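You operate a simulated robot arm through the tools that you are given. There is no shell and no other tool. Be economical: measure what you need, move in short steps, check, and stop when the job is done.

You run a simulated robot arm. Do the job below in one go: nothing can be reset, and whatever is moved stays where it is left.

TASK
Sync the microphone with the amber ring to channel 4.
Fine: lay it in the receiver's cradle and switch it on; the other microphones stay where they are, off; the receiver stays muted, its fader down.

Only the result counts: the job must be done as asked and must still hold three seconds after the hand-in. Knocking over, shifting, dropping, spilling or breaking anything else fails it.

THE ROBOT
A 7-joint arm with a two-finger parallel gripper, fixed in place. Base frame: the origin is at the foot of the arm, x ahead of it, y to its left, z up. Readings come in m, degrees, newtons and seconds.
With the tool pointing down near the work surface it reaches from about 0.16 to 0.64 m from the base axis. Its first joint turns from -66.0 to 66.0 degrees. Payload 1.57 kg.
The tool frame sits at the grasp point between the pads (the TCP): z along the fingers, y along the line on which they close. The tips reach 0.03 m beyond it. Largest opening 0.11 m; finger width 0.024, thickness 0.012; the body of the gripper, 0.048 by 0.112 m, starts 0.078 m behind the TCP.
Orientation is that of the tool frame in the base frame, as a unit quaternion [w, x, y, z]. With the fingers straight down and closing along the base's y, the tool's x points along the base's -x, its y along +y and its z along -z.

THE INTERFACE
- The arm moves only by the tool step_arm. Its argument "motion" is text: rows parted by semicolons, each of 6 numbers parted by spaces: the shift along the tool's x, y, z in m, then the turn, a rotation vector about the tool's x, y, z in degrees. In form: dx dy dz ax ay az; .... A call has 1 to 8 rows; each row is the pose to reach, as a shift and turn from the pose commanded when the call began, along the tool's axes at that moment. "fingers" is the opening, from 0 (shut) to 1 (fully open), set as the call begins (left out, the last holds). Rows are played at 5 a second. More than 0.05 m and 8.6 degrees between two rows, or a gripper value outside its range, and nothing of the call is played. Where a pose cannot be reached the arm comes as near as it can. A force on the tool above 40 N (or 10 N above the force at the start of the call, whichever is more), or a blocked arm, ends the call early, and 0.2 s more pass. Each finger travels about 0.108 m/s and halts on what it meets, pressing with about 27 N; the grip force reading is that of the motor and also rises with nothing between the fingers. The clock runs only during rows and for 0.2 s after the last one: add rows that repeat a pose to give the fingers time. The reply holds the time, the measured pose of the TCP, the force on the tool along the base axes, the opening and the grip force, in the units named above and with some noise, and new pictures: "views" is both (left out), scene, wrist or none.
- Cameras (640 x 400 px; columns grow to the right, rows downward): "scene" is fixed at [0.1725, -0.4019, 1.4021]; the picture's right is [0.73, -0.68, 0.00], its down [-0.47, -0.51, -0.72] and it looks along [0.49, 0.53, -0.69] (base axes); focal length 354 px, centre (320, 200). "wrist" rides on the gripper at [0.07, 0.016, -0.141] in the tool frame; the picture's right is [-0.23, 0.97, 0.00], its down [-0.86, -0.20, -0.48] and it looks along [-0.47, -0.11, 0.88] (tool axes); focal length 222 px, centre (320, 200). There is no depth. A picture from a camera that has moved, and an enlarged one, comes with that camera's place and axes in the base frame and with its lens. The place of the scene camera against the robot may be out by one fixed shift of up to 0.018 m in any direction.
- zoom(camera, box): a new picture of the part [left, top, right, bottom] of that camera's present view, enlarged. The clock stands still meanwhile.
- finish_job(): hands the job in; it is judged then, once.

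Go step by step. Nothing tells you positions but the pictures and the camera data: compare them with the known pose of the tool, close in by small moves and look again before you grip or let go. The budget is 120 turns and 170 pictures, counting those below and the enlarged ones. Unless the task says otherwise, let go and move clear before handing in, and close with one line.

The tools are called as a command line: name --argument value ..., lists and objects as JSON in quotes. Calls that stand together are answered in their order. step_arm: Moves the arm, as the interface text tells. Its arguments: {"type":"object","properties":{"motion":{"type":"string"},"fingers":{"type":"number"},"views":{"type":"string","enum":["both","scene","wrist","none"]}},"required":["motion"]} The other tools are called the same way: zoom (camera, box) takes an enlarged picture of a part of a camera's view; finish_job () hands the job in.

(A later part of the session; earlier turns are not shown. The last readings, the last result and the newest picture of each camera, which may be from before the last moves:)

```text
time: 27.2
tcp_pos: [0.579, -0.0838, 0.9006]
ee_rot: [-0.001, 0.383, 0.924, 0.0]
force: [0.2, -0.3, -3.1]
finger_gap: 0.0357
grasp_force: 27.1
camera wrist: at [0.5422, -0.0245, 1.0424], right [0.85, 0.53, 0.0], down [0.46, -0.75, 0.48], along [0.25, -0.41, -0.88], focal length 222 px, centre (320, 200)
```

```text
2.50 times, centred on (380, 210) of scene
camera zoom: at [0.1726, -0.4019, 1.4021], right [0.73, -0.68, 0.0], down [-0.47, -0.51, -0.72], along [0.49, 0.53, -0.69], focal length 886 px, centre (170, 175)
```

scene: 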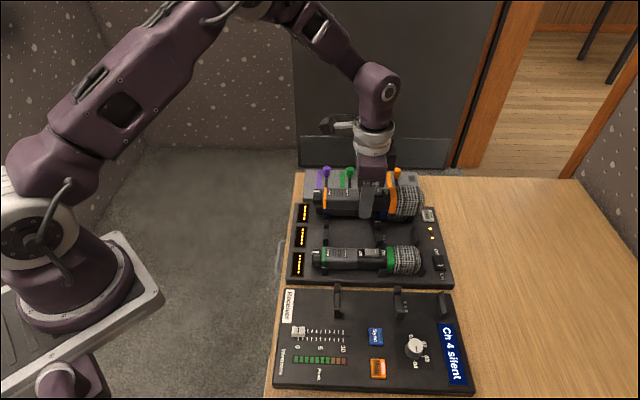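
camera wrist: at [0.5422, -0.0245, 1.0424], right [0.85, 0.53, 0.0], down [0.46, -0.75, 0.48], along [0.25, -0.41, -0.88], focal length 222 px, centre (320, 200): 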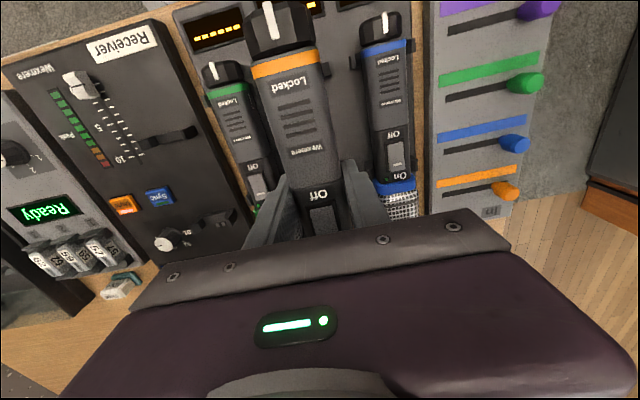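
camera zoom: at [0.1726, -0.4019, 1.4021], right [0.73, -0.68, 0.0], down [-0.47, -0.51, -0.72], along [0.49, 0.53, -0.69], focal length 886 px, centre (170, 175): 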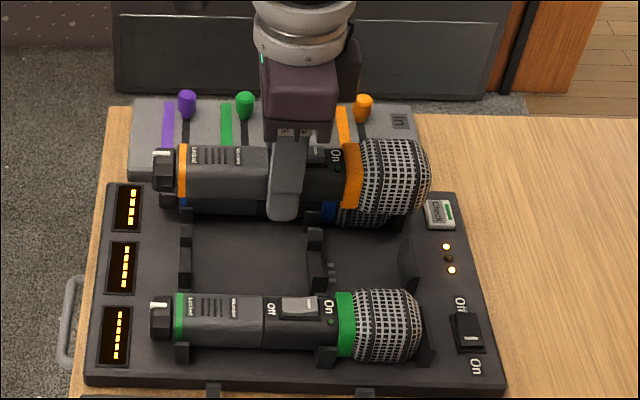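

The mic is lifted level. I zoom on the empty rack forks and the receiver forks to get the exact displacement.

zoom --camera "scene" --box '[320, 210, 430, 270]'

zoom --camera "scene" --box '[325, 275, 460, 335]'

zoom --camera "wrist" --box '[130, 100, 270, 240]'

```text
5.82 times, centred on (375, 240) of scene
camera zoom: at [0.1726, -0.4019, 1.4021], right [0.73, -0.68, 0.0], down [-0.47, -0.51, -0.72], along [0.49, 0.53, -0.69], focal length 2061 px, centre (0, -33)
```

zoom: 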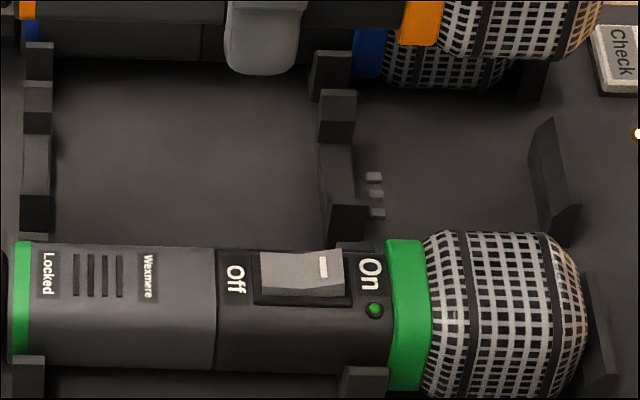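

```text
4.74 times, centred on (392, 305) of scene
camera zoom: at [0.1726, -0.4019, 1.4021], right [0.73, -0.68, 0.0], down [-0.47, -0.51, -0.72], along [0.49, 0.53, -0.69], focal length 1680 px, centre (-24, -298)
```

zoom: 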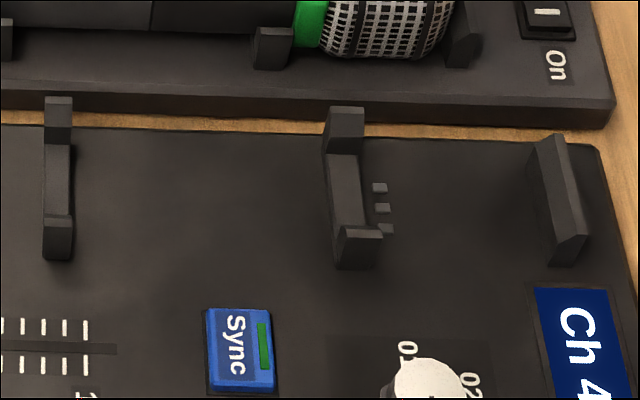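

```text
2.86 times, centred on (200, 170) of wrist
camera zoom: at [0.5422, -0.0245, 1.0424], right [0.85, 0.53, 0.0], down [0.46, -0.75, 0.48], along [0.25, -0.41, -0.88], focal length 635 px, centre (663, 286)
```

zoom: 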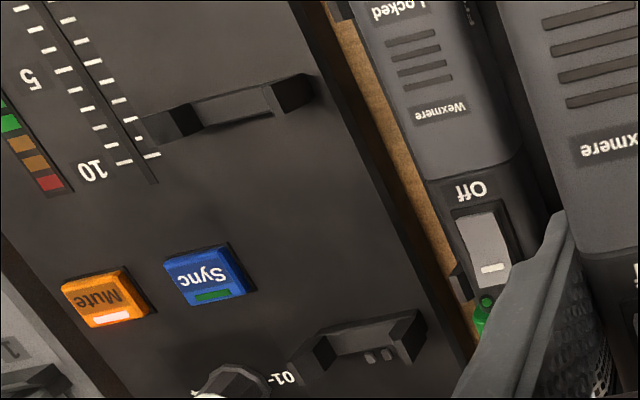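

I estimate the displacement as about +24 mm along the mic axis and -165 mm across. I carry the mic over the receiver at height, then compare its tail with the fork.

step_arm --motion "-0.005 -0.04 0 0 0 0; -0.012 -0.08 0 0 0 0; -0.018 -0.12 0 0 0 0; -0.024 -0.155 0 0 0 0; -0.024 -0.165 0.02 0 0 0; -0.024 -0.165 0.04 0 0 0; -0.024 -0.165 0.05 0 0 0; -0.024 -0.165 0.05 0 0 0"

zoom --camera "wrist" --box '[200, 0, 400, 160]'

zoom --camera "scene" --box '[310, 250, 470, 340]'

```text
time: 29.0
tcp_pos: [0.4799, -0.2168, 0.8516]
ee_rot: [0.0, 0.383, 0.924, -0.001]
force: [-0.7, -0.2, -3.7]
finger_gap: 0.0359
grasp_force: 27.0
camera wrist: at [0.4427, -0.1577, 0.9927], right [0.85, 0.53, 0.0], down [0.46, -0.75, 0.48], along [0.25, -0.41, -0.88], focal length 222 px, centre (320, 200)
```

scene: 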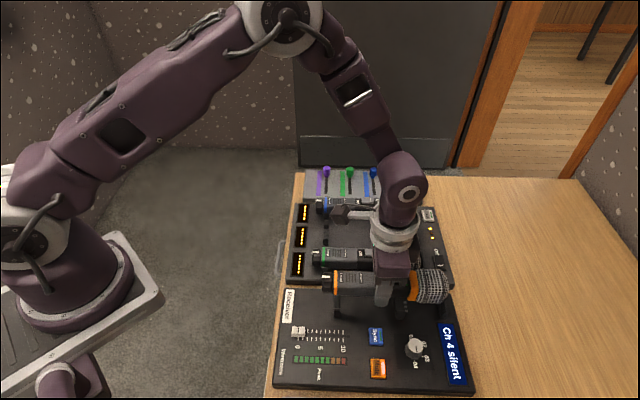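
wrist: 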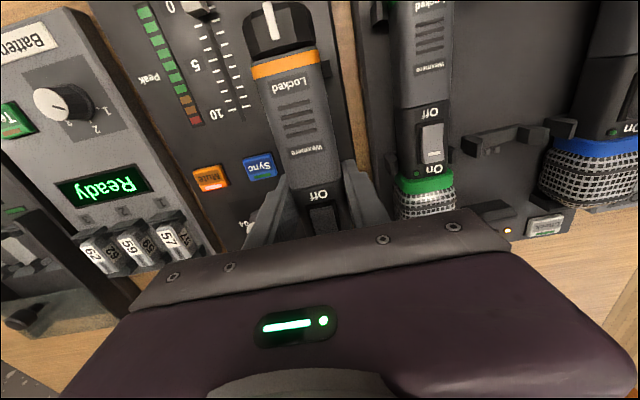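

```text
2.50 times, centred on (300, 80) of wrist
camera zoom: at [0.4427, -0.1577, 0.9927], right [0.85, 0.53, 0.0], down [0.46, -0.75, 0.48], along [0.25, -0.41, -0.88], focal length 555 px, centre (370, 500)
```

zoom: 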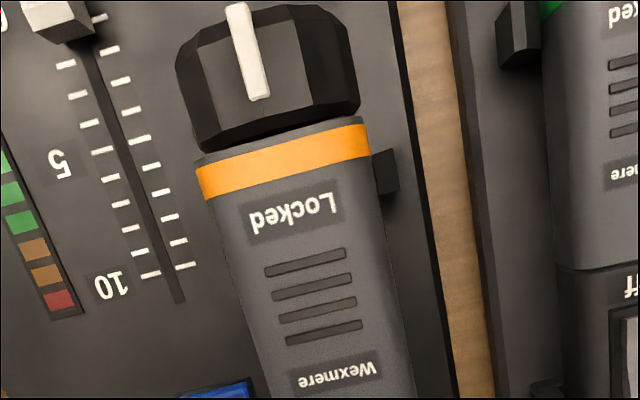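

```text
4.00 times, centred on (390, 295) of scene
camera zoom: at [0.1726, -0.4019, 1.4021], right [0.73, -0.68, 0.0], down [-0.47, -0.51, -0.72], along [0.49, 0.53, -0.69], focal length 1417 px, centre (40, -180)
```

zoom: 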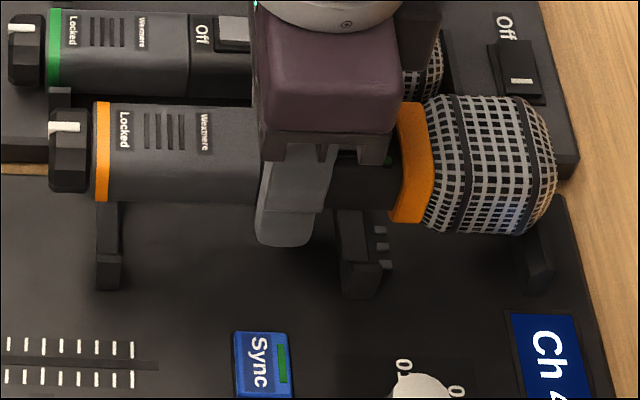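

The offset looks right to within ~2 mm; I shift 2 mm across and lower to just above seating, watching the force.

step_arm --motion "0 -0.002 0.01 0 0 0; 0 -0.002 0.02 0 0 0; 0 -0.002 0.028 0 0 0; 0 -0.002 0.028 0 0 0"

zoom --camera "wrist" --box '[200, 0, 400, 160]'

zoom --camera "scene" --box '[310, 250, 470, 340]'

```text
time: 30.0
tcp_pos: [0.4799, -0.2186, 0.8241]
ee_rot: [0.0, 0.382, 0.924, 0.0]
force: [0.4, 0.2, -4.4]
finger_gap: 0.0358
grasp_force: 27.1
camera wrist: at [0.4417, -0.1589, 0.9647], right [0.85, 0.53, 0.0], down [0.46, -0.75, 0.48], along [0.25, -0.41, -0.88], focal length 222 px, centre (320, 200)
```

scene: 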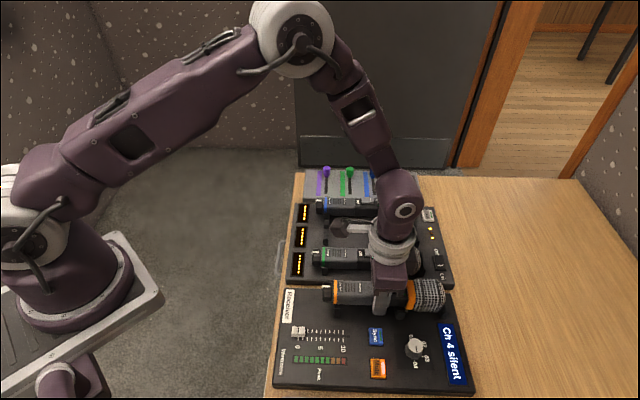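
wrist: 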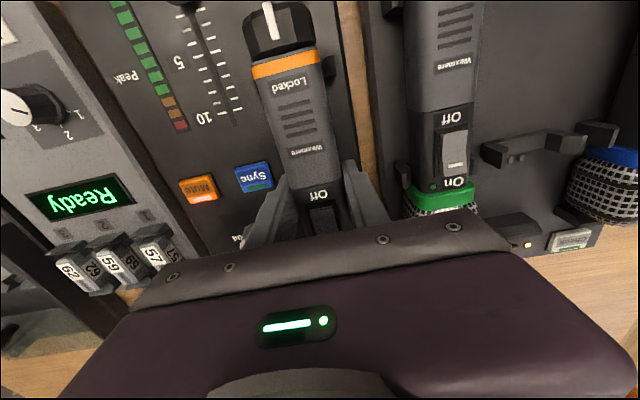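

```text
2.50 times, centred on (300, 80) of wrist
camera zoom: at [0.4417, -0.1589, 0.9647], right [0.85, 0.53, 0.0], down [0.46, -0.75, 0.48], along [0.25, -0.41, -0.88], focal length 555 px, centre (370, 500)
```

zoom: 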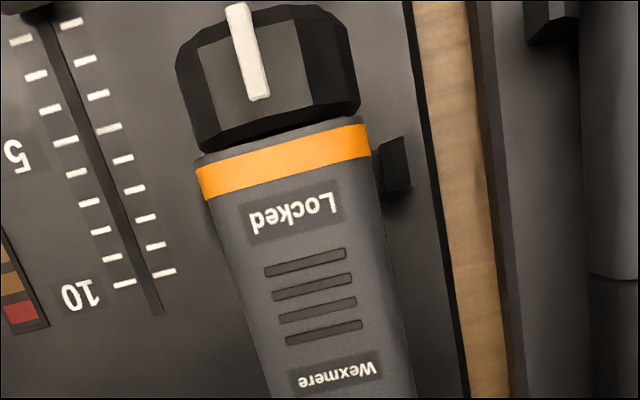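

```text
4.00 times, centred on (390, 295) of scene
camera zoom: at [0.1726, -0.4019, 1.4021], right [0.73, -0.68, 0.0], down [-0.47, -0.51, -0.72], along [0.49, 0.53, -0.69], focal length 1417 px, centre (40, -180)
```

zoom: 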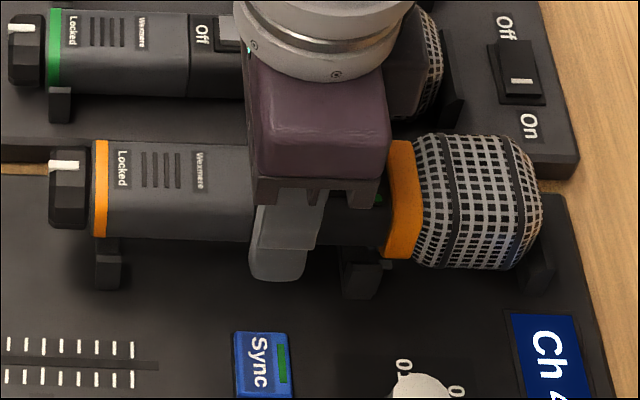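

Fork and mic line up as they did in the rack. I lower the last 20 mm gently.

step_arm --motion "-0.001 0 0.006 0 0 0; -0.001 0 0.012 0 0 0; -0.001 0 0.016 0 0 0; -0.001 0 0.019 0 0 0; -0.001 0 0.021 0 0 0"

zoom --camera "wrist" --box '[200, 0, 400, 160]'

zoom --camera "scene" --box '[310, 250, 470, 340]'

```text
time: 31.2
tcp_pos: [0.4795, -0.2188, 0.8036]
ee_rot: [0.0, 0.383, 0.924, 0.001]
force: [6.1, 5.8, 0.0]
finger_gap: 0.0359
grasp_force: 26.9
camera wrist: at [0.4427, -0.1595, 0.9434], right [0.85, 0.53, 0.0], down [0.46, -0.75, 0.48], along [0.25, -0.41, -0.88], focal length 222 px, centre (320, 200)
```

scene: 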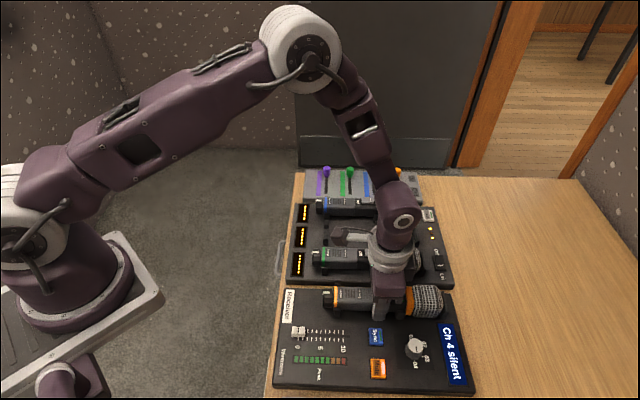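
wrist: 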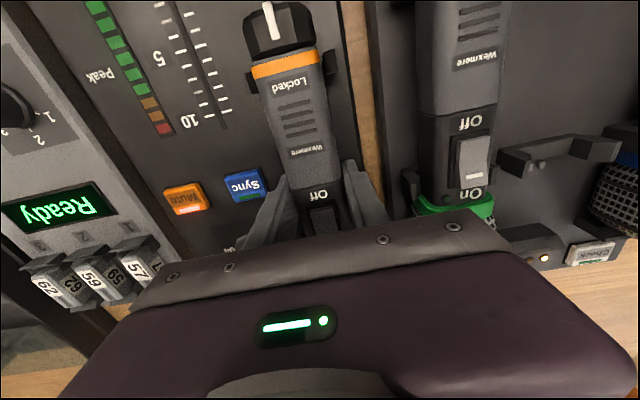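

```text
2.50 times, centred on (300, 80) of wrist
camera zoom: at [0.4427, -0.1595, 0.9434], right [0.85, 0.53, 0.0], down [0.46, -0.75, 0.48], along [0.25, -0.41, -0.88], focal length 555 px, centre (370, 500)
```

zoom: 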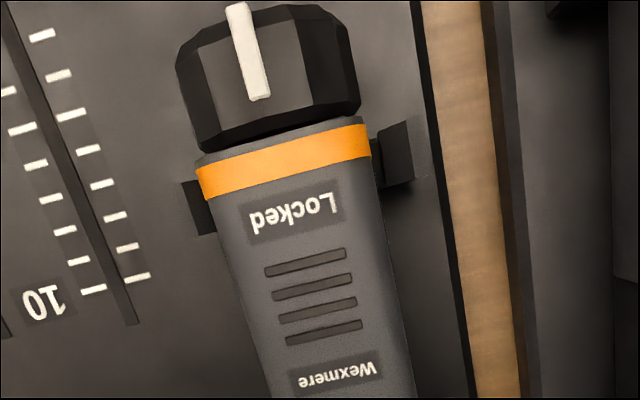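

```text
4.00 times, centred on (390, 295) of scene
camera zoom: at [0.1727, -0.4018, 1.4021], right [0.73, -0.68, 0.0], down [-0.47, -0.51, -0.72], along [0.49, 0.53, -0.69], focal length 1417 px, centre (40, -180)
```

zoom: 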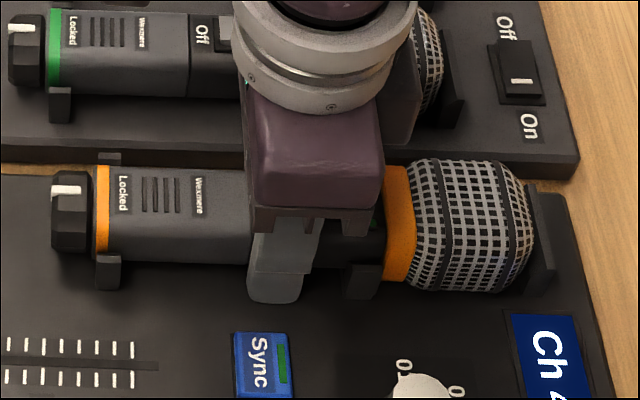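

The mic sits in the forks at the same height as in the rack. I release a little and check.

step_arm --motion "0 0.001 0.001 0 0 0; 0 0.001 0.001 0 0 0; 0 0.001 0.001 0 0 0" --views "none"

step_arm --motion "0 0 0 0 0 0; 0 0 0 0 0 0; 0 0 -0.02 0 0 0; 0 0 -0.06 0 0 0; 0 0 -0.1 0 0 0; 0 0 -0.1 0 0 0" --fingers 0.58

zoom --camera "wrist" --box '[200, 30, 420, 210]'

zoom --camera "scene" --box '[310, 250, 470, 340]'

```text
time: 32.0
tcp_pos: [0.4796, -0.2197, 0.8022]
ee_rot: [0.001, 0.383, 0.924, 0.001]
force: [-1.8, 5.2, 21.1]
finger_gap: 0.0356
grasp_force: 26.4
```

```text
time: 33.4
tcp_pos: [0.4803, -0.2208, 0.9012]
ee_rot: [0.0, 0.382, 0.924, 0.0]
force: [0.0, 0.6, 0.3]
finger_gap: 0.0638
grasp_force: 0.0
camera wrist: at [0.4423, -0.1592, 1.0423], right [0.85, 0.53, 0.0], down [0.46, -0.75, 0.48], along [0.25, -0.41, -0.88], focal length 222 px, centre (320, 200)
```

scene: 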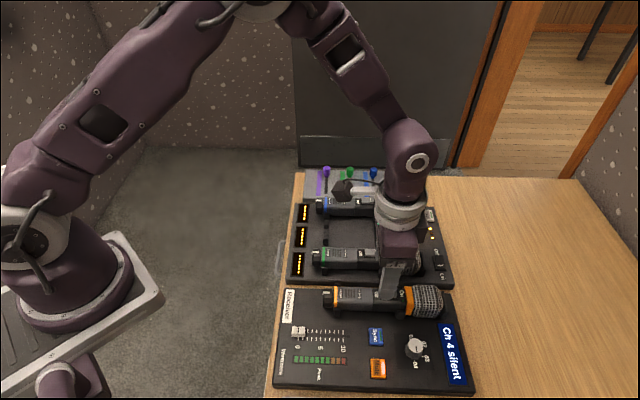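
wrist: 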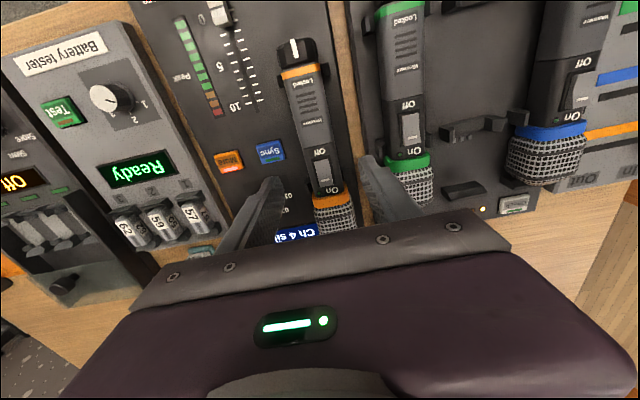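

```text
2.22 times, centred on (310, 120) of wrist
camera zoom: at [0.4423, -0.1592, 1.0423], right [0.85, 0.53, 0.0], down [0.46, -0.75, 0.48], along [0.25, -0.41, -0.88], focal length 494 px, centre (342, 378)
```

zoom: 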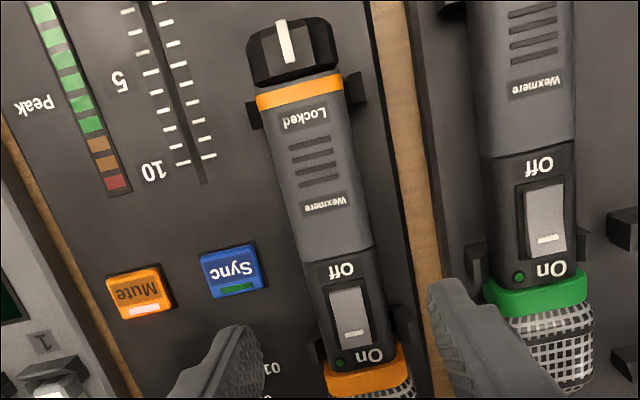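

```text
4.00 times, centred on (390, 295) of scene
camera zoom: at [0.1725, -0.4019, 1.4021], right [0.73, -0.68, 0.0], down [-0.47, -0.51, -0.72], along [0.49, 0.53, -0.69], focal length 1417 px, centre (40, -180)
```

zoom: 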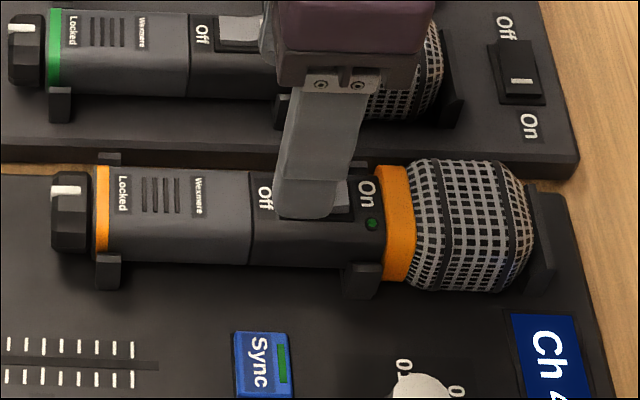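

The amber mic is seated. Next I go above its tail cap to turn it from Locked to Free; first a look from close above.

step_arm --motion "0.035 0 0 0 0 0; 0.07 0 0 0 0 0; 0.098 0.0005 0.01 0 0 0; 0.098 0.0005 0.035 0 0 0; 0.098 0.0005 0.035 0 0 0"

zoom --camera "wrist" --box '[220, 70, 420, 220]'

zoom --camera "scene" --box '[300, 260, 400, 330]'

```text
time: 34.6
tcp_pos: [0.4114, -0.1489, 0.8656]
ee_rot: [0.0, 0.383, 0.924, 0.0]
force: [0.3, 0.1, 0.4]
finger_gap: 0.0637
grasp_force: 0.1
camera wrist: at [0.3733, -0.0896, 1.0067], right [0.85, 0.53, 0.0], down [0.46, -0.75, 0.48], along [0.25, -0.41, -0.88], focal length 222 px, centre (320, 200)
```

scene: 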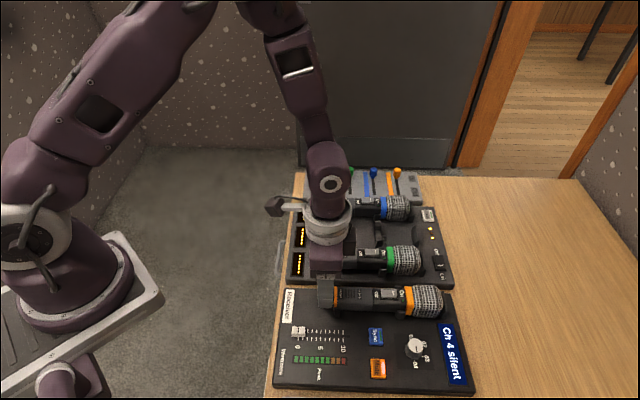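
wrist: 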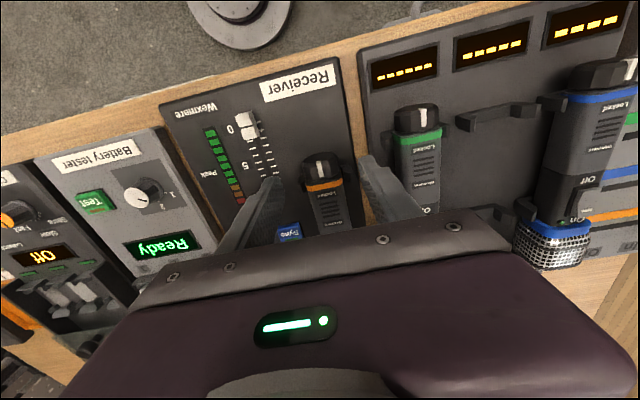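

```text
2.67 times, centred on (320, 145) of wrist
camera zoom: at [0.3733, -0.0896, 1.0067], right [0.85, 0.53, 0.0], down [0.46, -0.75, 0.48], along [0.25, -0.41, -0.88], focal length 592 px, centre (320, 347)
```

zoom: 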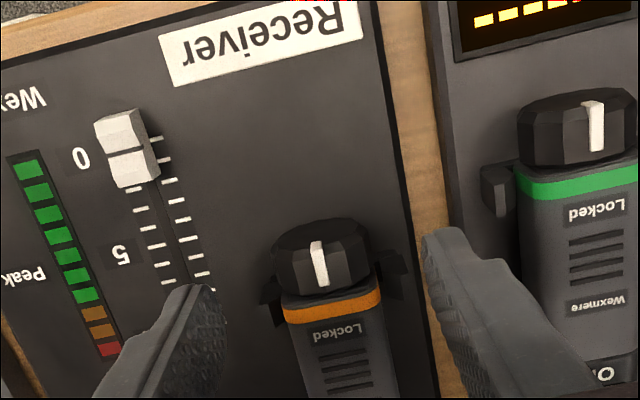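

```text
5.71 times, centred on (350, 295) of scene
camera zoom: at [0.1725, -0.4019, 1.4021], right [0.73, -0.68, 0.0], down [-0.47, -0.51, -0.72], along [0.49, 0.53, -0.69], focal length 2024 px, centre (149, -343)
```

zoom: 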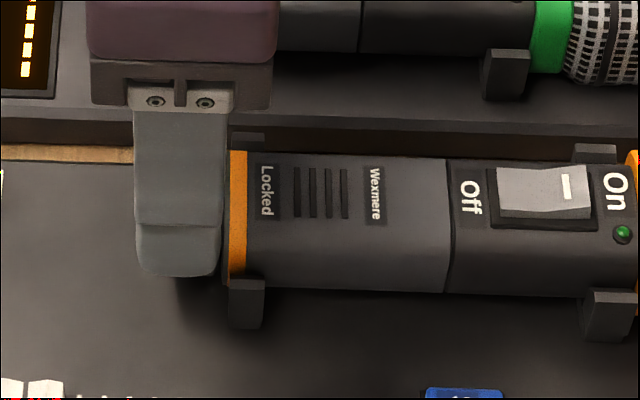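

The cap is at about (0.412, -0.152), top z 0.812, so its axis is at z≈0.794. I descend to grip its upper part with the fingertips.

step_arm --motion "-0.001 -0.0015 0.02 0 0 0; -0.001 -0.0015 0.038 0 0 0; -0.001 -0.0015 0.048 0 0 0; -0.001 -0.0015 0.048 0 0 0" --views "none"

step_arm --motion "0 0 0 0 0 0; 0 0 0 0 0 0; 0 0 0 0 0 0" --fingers 0.2

zoom --camera "wrist" --box '[220, 70, 420, 220]'

zoom --camera "scene" --box '[300, 260, 400, 330]'

```text
time: 35.6
tcp_pos: [0.4116, -0.1523, 0.8181]
ee_rot: [0.0, 0.383, 0.924, 0.0]
force: [-0.5, 0.0, -0.3]
finger_gap: 0.0636
grasp_force: 0.1
```

```text
time: 36.4
tcp_pos: [0.4124, -0.152, 0.8183]
ee_rot: [0.0, 0.383, 0.924, 0.0]
force: [3.5, 4.6, 0.3]
finger_gap: 0.0358
grasp_force: 27.1
camera wrist: at [0.3742, -0.0911, 0.9595], right [0.85, 0.53, 0.0], down [0.46, -0.75, 0.48], along [0.25, -0.41, -0.88], focal length 222 px, centre (320, 200)
```

scene: 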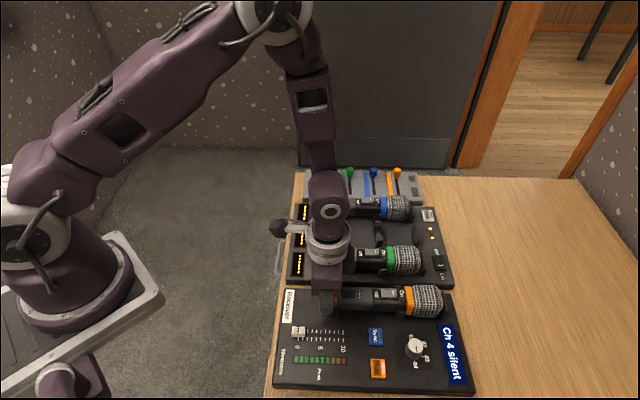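
wrist: 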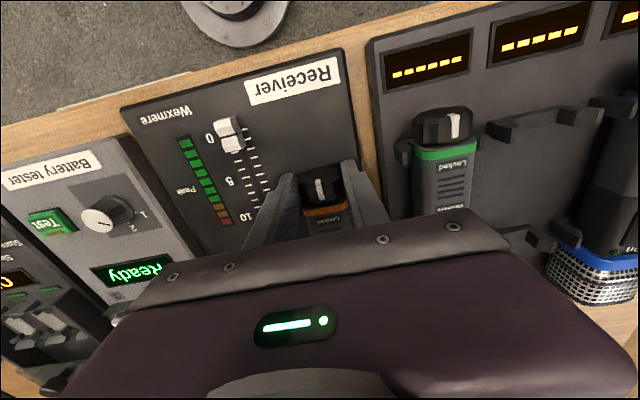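

```text
2.67 times, centred on (320, 145) of wrist
camera zoom: at [0.3742, -0.0911, 0.9595], right [0.85, 0.53, 0.0], down [0.46, -0.75, 0.48], along [0.25, -0.41, -0.88], focal length 592 px, centre (320, 347)
```

zoom: 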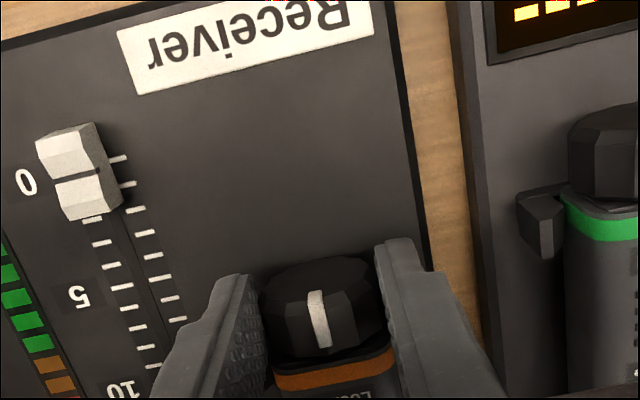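

```text
5.71 times, centred on (350, 295) of scene
camera zoom: at [0.1727, -0.4018, 1.4021], right [0.73, -0.68, 0.0], down [-0.47, -0.51, -0.72], along [0.49, 0.53, -0.69], focal length 2024 px, centre (149, -343)
```

zoom: 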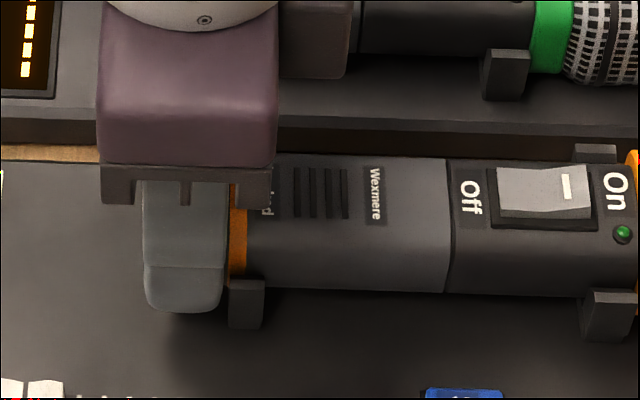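

Gripped on the cap. I turn it by leaning the gripper 22° about the mic axis.

step_arm --motion "0 0.0023 0.0001 5.5 0 0; 0 0.0046 0.0004 11 0 0; 0 0.0068 0.001 16.5 0 0; 0 0.009 0.0017 22 0 0; 0 0.009 0.0017 22 0 0"

zoom --camera "wrist" --box '[220, 70, 420, 220]'

zoom --camera "scene" --box '[300, 260, 400, 330]'

```text
time: 37.6
tcp_pos: [0.4175, -0.1455, 0.817]
ee_rot: [-0.073, 0.376, 0.907, -0.176]
force: [-1.5, -1.1, 0.4]
finger_gap: 0.0357
grasp_force: 27.3
camera wrist: at [0.4168, -0.0484, 0.9415], right [0.8, 0.48, -0.37], down [0.6, -0.61, 0.52], along [0.03, -0.63, -0.77], focal length 222 px, centre (320, 200)
```

scene: 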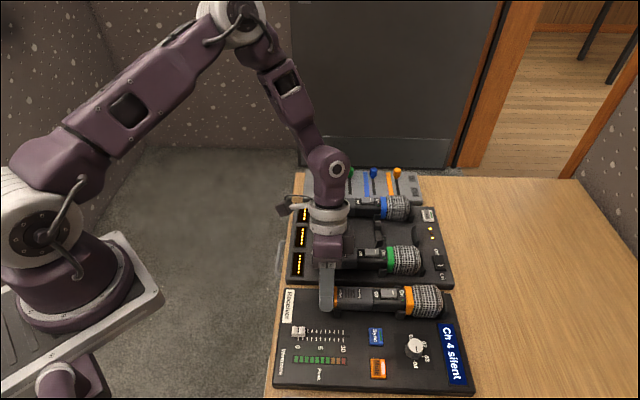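
wrist: 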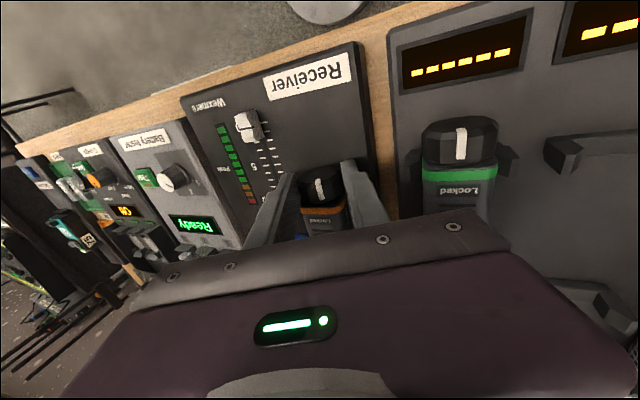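

```text
2.67 times, centred on (320, 145) of wrist
camera zoom: at [0.4168, -0.0484, 0.9415], right [0.8, 0.48, -0.37], down [0.6, -0.61, 0.52], along [0.03, -0.63, -0.77], focal length 592 px, centre (320, 347)
```

zoom: 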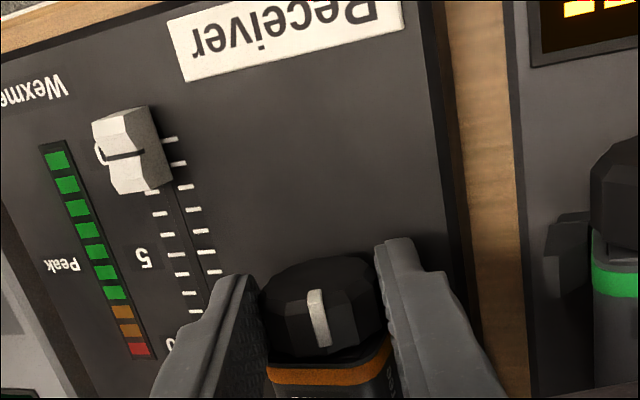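

```text
5.71 times, centred on (350, 295) of scene
camera zoom: at [0.1725, -0.4019, 1.4021], right [0.73, -0.68, 0.0], down [-0.47, -0.51, -0.72], along [0.49, 0.53, -0.69], focal length 2024 px, centre (149, -343)
```

zoom: 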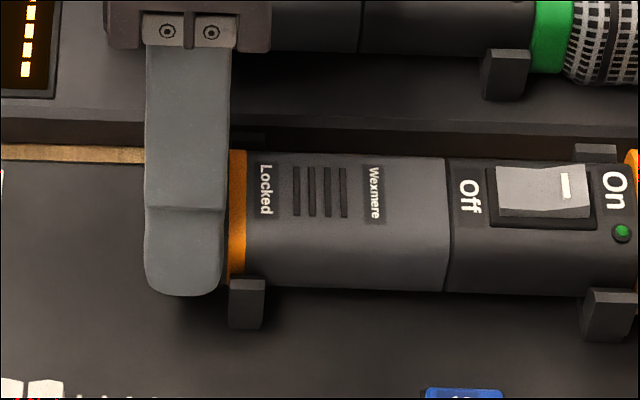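

The cap turned with the gripper; body stayed put. I go on to 30°, then open slightly and look.

step_arm --motion "0 0.0017 0 4 0 0; 0 0.0033 0.0002 8 0 0; 0 0.0033 0.0002 8 0 0" --views "none"

step_arm --motion "0 0 0 0 0 0; 0 0 -0.004 0 0 0; 0 0 -0.02 0 0 0; 0 0 -0.04 0 0 0; 0 0 -0.04 0 0 0" --fingers 0.42 --views "both"

zoom --camera "wrist" --box '[220, 70, 420, 220]'

zoom --camera "scene" --box '[300, 260, 400, 330]'

```text
time: 38.4
tcp_pos: [0.4197, -0.1428, 0.8148]
ee_rot: [-0.099, 0.37, 0.892, -0.24]
force: [-1.6, -4.5, 7.7]
finger_gap: 0.0358
grasp_force: 26.9
```

```text
time: 39.6
tcp_pos: [0.4332, -0.1303, 0.8503]
ee_rot: [-0.098, 0.37, 0.893, -0.239]
force: [0.1, 0.1, 0.3]
finger_gap: 0.0464
grasp_force: 0.0
camera wrist: at [0.4445, -0.0206, 0.9645], right [0.76, 0.44, -0.49], down [0.65, -0.56, 0.51], along [-0.05, -0.71, -0.71], focal length 222 px, centre (320, 200)
```

scene: 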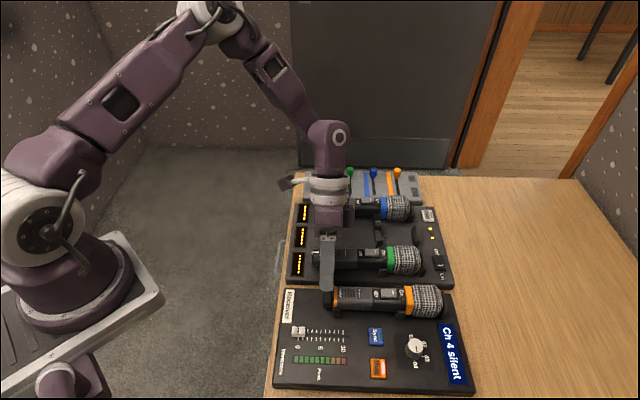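
wrist: 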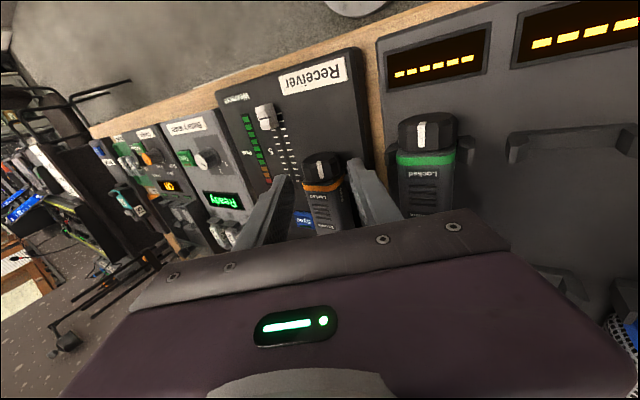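

```text
2.67 times, centred on (320, 145) of wrist
camera zoom: at [0.4445, -0.0206, 0.9645], right [0.76, 0.44, -0.49], down [0.65, -0.56, 0.51], along [-0.05, -0.71, -0.71], focal length 592 px, centre (320, 347)
```

zoom: 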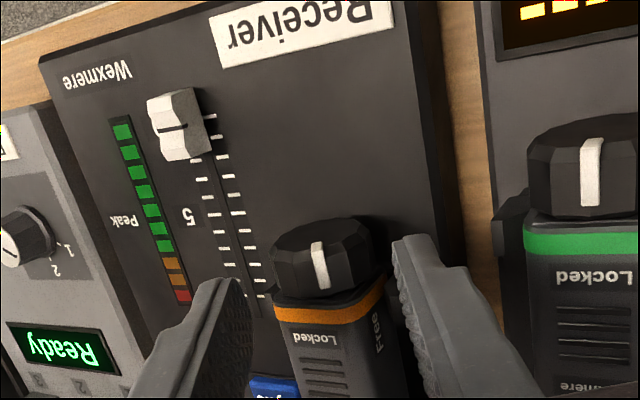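

```text
5.71 times, centred on (350, 295) of scene
camera zoom: at [0.1725, -0.4019, 1.4021], right [0.73, -0.68, 0.0], down [-0.47, -0.51, -0.72], along [0.49, 0.53, -0.69], focal length 2024 px, centre (149, -343)
```

zoom: 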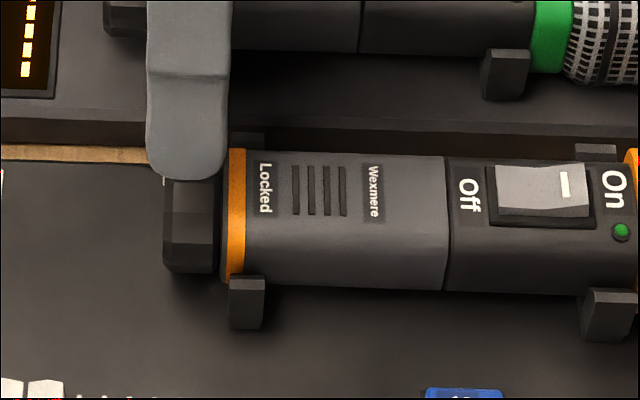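

The cap now points about 30° toward "Free" and holds. I swing back to lean -15° and regrip for the next stroke.

step_arm --motion "0 -0.0095 0.0007 -8.5 0 0; 0 -0.0187 0.0028 -17 0 0; 0 -0.0276 0.0062 -25.5 0 0; 0 -0.0358 0.0109 -34 0 0; 0 -0.0432 0.0168 -42.5 0 0; 0 -0.0453 0.0187 -45 0 0; 0 -0.0453 0.0187 -45 0 0" --fingers 0.5 --views "wrist"

zoom --camera "wrist" --box '[220, 70, 420, 220]'

```text
time: 41.2
tcp_pos: [0.3999, -0.1637, 0.8578]
ee_rot: [0.051, 0.378, 0.916, 0.121]
force: [-0.4, -0.4, -0.6]
finger_gap: 0.0551
grasp_force: 0.1
camera wrist: at [0.3354, -0.1299, 0.9969], right [0.82, 0.51, 0.25], down [0.38, -0.83, 0.41], along [0.42, -0.24, -0.88], focal length 222 px, centre (320, 200)
```

wrist: 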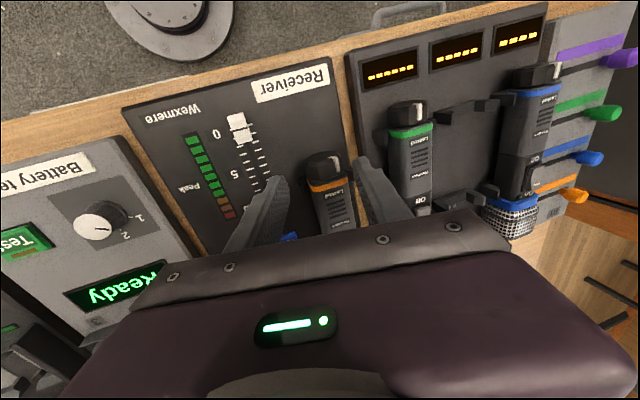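

```text
2.67 times, centred on (320, 145) of wrist
camera zoom: at [0.3354, -0.1299, 0.9969], right [0.82, 0.51, 0.25], down [0.38, -0.83, 0.41], along [0.42, -0.24, -0.88], focal length 592 px, centre (320, 347)
```

zoom: 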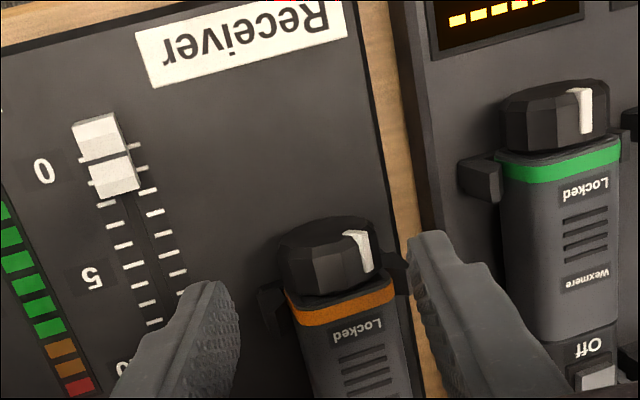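

Lean is right. I go in along the tool axis, close, then stroke to +30°.

step_arm --motion "0 0 0.02 0 0 0; 0 0 0.034 0 0 0; 0 0 0.041 0 0 0; 0 0 0.041 0 0 0" --views "none"

step_arm --motion "0 0 0 0 0 0; 0 0 0 0 0 0; 0 0 0 0 0 0" --fingers 0.2 --views "none"

step_arm --motion "0 0.0035 0.0003 8.5 0 0; 0 0.007 0.001 17 0 0; 0 0.0103 0.0023 25.5 0 0; 0 0.0134 0.0041 34 0 0; 0 0.0162 0.0063 42.5 0 0; 0 0.017 0.007 45 0 0; 0 0.017 0.007 45 0 0" --views "wrist"

```text
time: 42.2
tcp_pos: [0.4085, -0.1563, 0.8174]
ee_rot: [0.049, 0.379, 0.916, 0.12]
force: [0.5, 0.1, 0.5]
finger_gap: 0.0549
grasp_force: 0.0
```

```text
time: 43.0
tcp_pos: [0.4074, -0.1551, 0.8163]
ee_rot: [0.051, 0.378, 0.916, 0.121]
force: [13.3, 12.0, 8.6]
finger_gap: 0.0348
grasp_force: 27.5
```

```text
time: 44.6
tcp_pos: [0.419, -0.1435, 0.8152]
ee_rot: [-0.099, 0.37, 0.892, -0.24]
force: [-5.3, -1.2, 15.8]
finger_gap: 0.0348
grasp_force: 26.7
camera wrist: at [0.4302, -0.0346, 0.9288], right [0.76, 0.43, -0.49], down [0.65, -0.56, 0.51], along [-0.05, -0.71, -0.7], focal length 222 px, centre (320, 200)
```

wrist: 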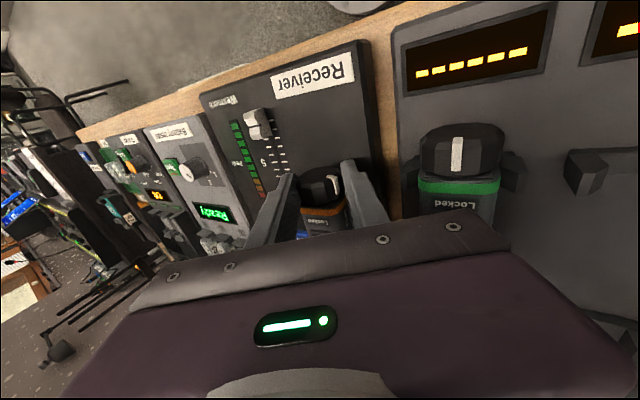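

The cap followed. I release, back off along the tool axis, and check the mark against "Free".

step_arm --motion "0 0 0 0 0 0; 0 0 -0.004 0 0 0; 0 0 -0.02 0 0 0; 0 0 -0.04 0 0 0; 0 0 -0.04 0 0 0" --fingers 0.45 --views "wrist"

zoom --camera "wrist" --box '[270, 130, 390, 230]'

zoom --camera "scene" --box '[300, 260, 400, 330]'

```text
time: 45.8
tcp_pos: [0.4345, -0.1282, 0.8485]
ee_rot: [-0.099, 0.369, 0.892, -0.24]
force: [0.0, -0.8, 0.4]
finger_gap: 0.0495
grasp_force: 0.1
camera wrist: at [0.4452, -0.0197, 0.9636], right [0.76, 0.44, -0.49], down [0.65, -0.56, 0.51], along [-0.05, -0.71, -0.71], focal length 222 px, centre (320, 200)
```

wrist: 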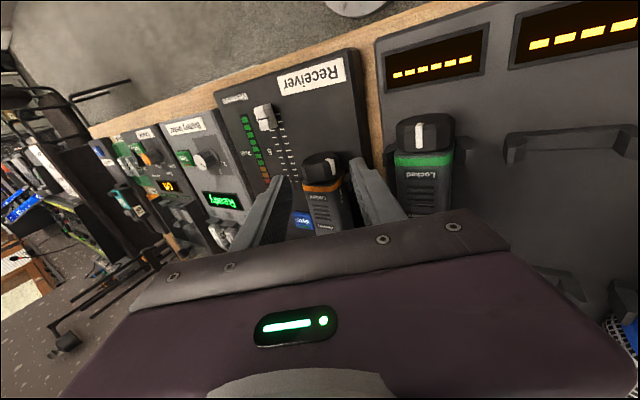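

```text
4.00 times, centred on (330, 180) of wrist
camera zoom: at [0.4452, -0.0197, 0.9636], right [0.76, 0.44, -0.49], down [0.65, -0.56, 0.51], along [-0.05, -0.71, -0.71], focal length 888 px, centre (280, 280)
```

zoom: 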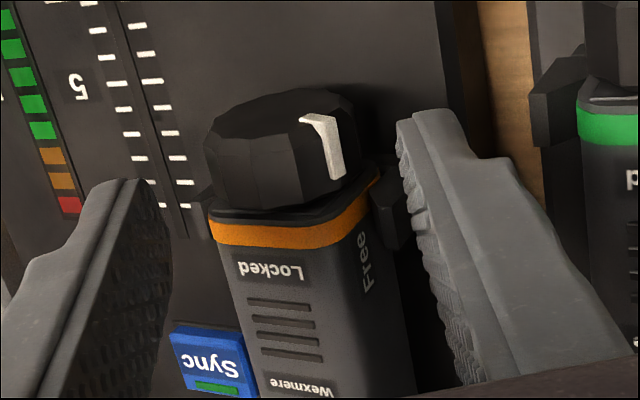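

```text
5.71 times, centred on (350, 295) of scene
camera zoom: at [0.1725, -0.4019, 1.4021], right [0.73, -0.68, 0.0], down [-0.47, -0.51, -0.72], along [0.49, 0.53, -0.69], focal length 2024 px, centre (149, -343)
```

zoom: 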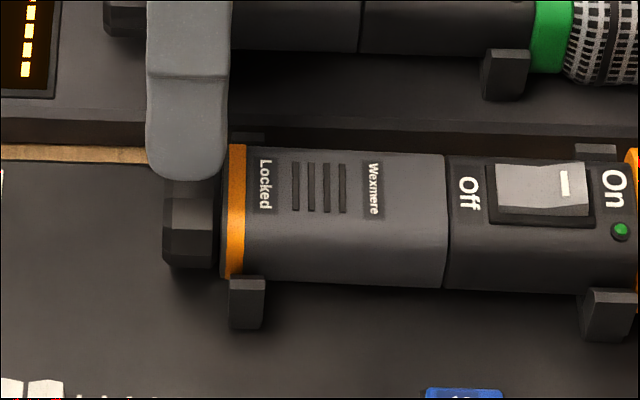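

The mark is near "Free" but ~15–20° short. One more small stroke from lean -15°.

step_arm --motion "0 -0.0095 0.0007 -8.5 0 0; 0 -0.0187 0.0028 -17 0 0; 0 -0.0276 0.0062 -25.5 0 0; 0 -0.0358 0.0109 -34 0 0; 0 -0.0432 0.0168 -42.5 0 0; 0 -0.0453 0.0187 -45 0 0; 0 -0.0453 0.0187 -45 0 0" --fingers 0.5 --views "none"

step_arm --motion "0 0 0.02 0 0 0; 0 0 0.034 0 0 0; 0 0 0.041 0 0 0; 0 0 0.041 0 0 0" --views "none"

step_arm --motion "0 0 0 0 0 0; 0 0 0 0 0 0; 0 0 0 0 0 0" --fingers 0.2 --views "none"

step_arm --motion "0 0.0025 0.0002 6 0 0; 0 0.005 0.0005 12 0 0; 0 0.0074 0.0012 18 0 0; 0 0.0074 0.0012 18 0 0" --views "wrist"

zoom --camera "wrist" --box '[270, 130, 390, 230]'

```text
time: 47.4
tcp_pos: [0.3997, -0.1635, 0.8549]
ee_rot: [0.05, 0.378, 0.916, 0.122]
force: [-0.2, -0.3, -0.6]
finger_gap: 0.055
grasp_force: 0.1
```

```text
time: 48.4
tcp_pos: [0.4068, -0.1553, 0.8154]
ee_rot: [0.05, 0.379, 0.916, 0.121]
force: [-0.2, 0.2, -0.3]
finger_gap: 0.0547
grasp_force: 0.1
```

```text
time: 49.2
tcp_pos: [0.4093, -0.1546, 0.8171]
ee_rot: [0.05, 0.379, 0.916, 0.121]
force: [12.2, 10.6, 5.7]
finger_gap: 0.0356
grasp_force: 27.1
```

```text
time: 50.2
tcp_pos: [0.4137, -0.1497, 0.8165]
ee_rot: [-0.009, 0.383, 0.923, -0.025]
force: [7.3, 12.3, 11.4]
finger_gap: 0.0348
grasp_force: 27.6
camera wrist: at [0.3806, -0.0844, 0.957], right [0.85, 0.53, -0.05], down [0.48, -0.73, 0.49], along [0.22, -0.44, -0.87], focal length 222 px, centre (320, 200)
```

wrist: 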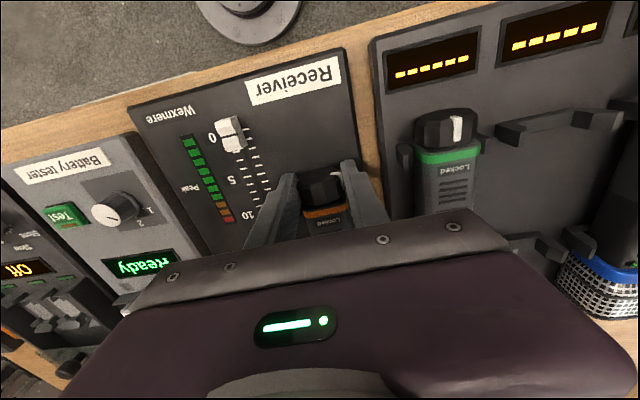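

```text
4.00 times, centred on (330, 180) of wrist
camera zoom: at [0.3806, -0.0844, 0.957], right [0.85, 0.53, -0.05], down [0.48, -0.73, 0.49], along [0.22, -0.44, -0.87], focal length 888 px, centre (280, 280)
```

zoom: 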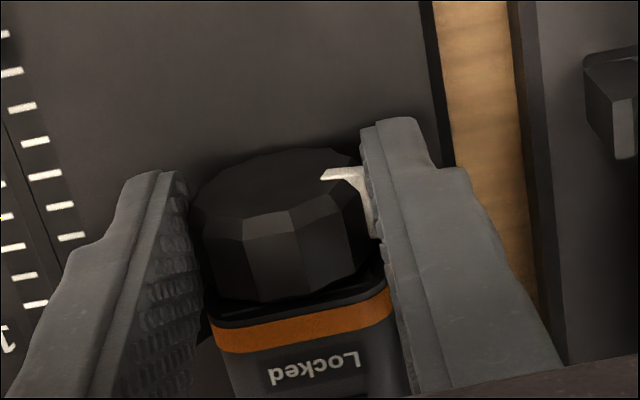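

The mark now points to the side. I release, back off, and lean for a view of "Free".

step_arm --motion "0 0 0 0 0 0; 0 0 -0.01 0 0 0; 0 0 -0.04 0 0 0; 0 0.0095 -0.04 8.5 0 0; 0 0.0187 -0.037 17 0 0; 0 0.0276 -0.034 25.5 0 0; 0 0.032 -0.031 30 0 0; 0 0.032 -0.031 30 0 0" --fingers 0.5 --views "wrist"

zoom --camera "wrist" --box '[270, 130, 390, 230]'

```text
time: 52.0
tcp_pos: [0.4358, -0.1258, 0.845]
ee_rot: [-0.108, 0.367, 0.885, -0.264]
force: [-0.4, 0.3, -0.1]
finger_gap: 0.0551
grasp_force: 0.1
camera wrist: at [0.4512, -0.0137, 0.9553], right [0.74, 0.42, -0.53], down [0.67, -0.54, 0.51], along [-0.07, -0.73, -0.68], focal length 222 px, centre (320, 200)
```

wrist: 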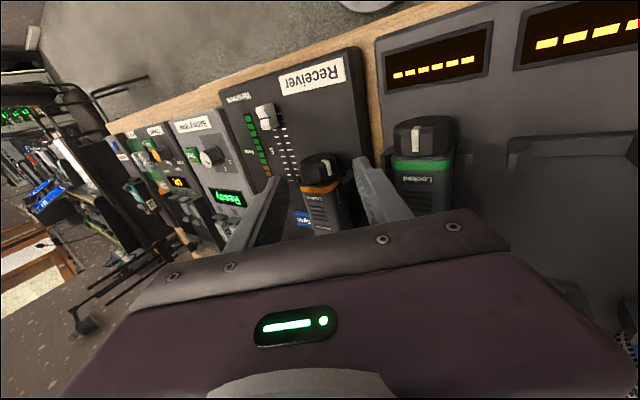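

```text
4.00 times, centred on (330, 180) of wrist
camera zoom: at [0.4512, -0.0137, 0.9553], right [0.74, 0.42, -0.53], down [0.67, -0.54, 0.51], along [-0.07, -0.73, -0.68], focal length 888 px, centre (280, 280)
```

zoom: 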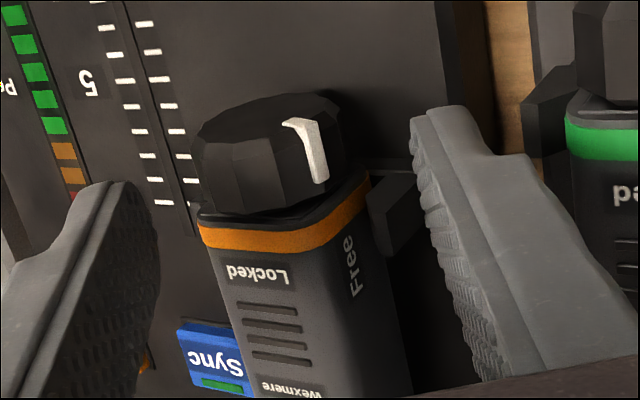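

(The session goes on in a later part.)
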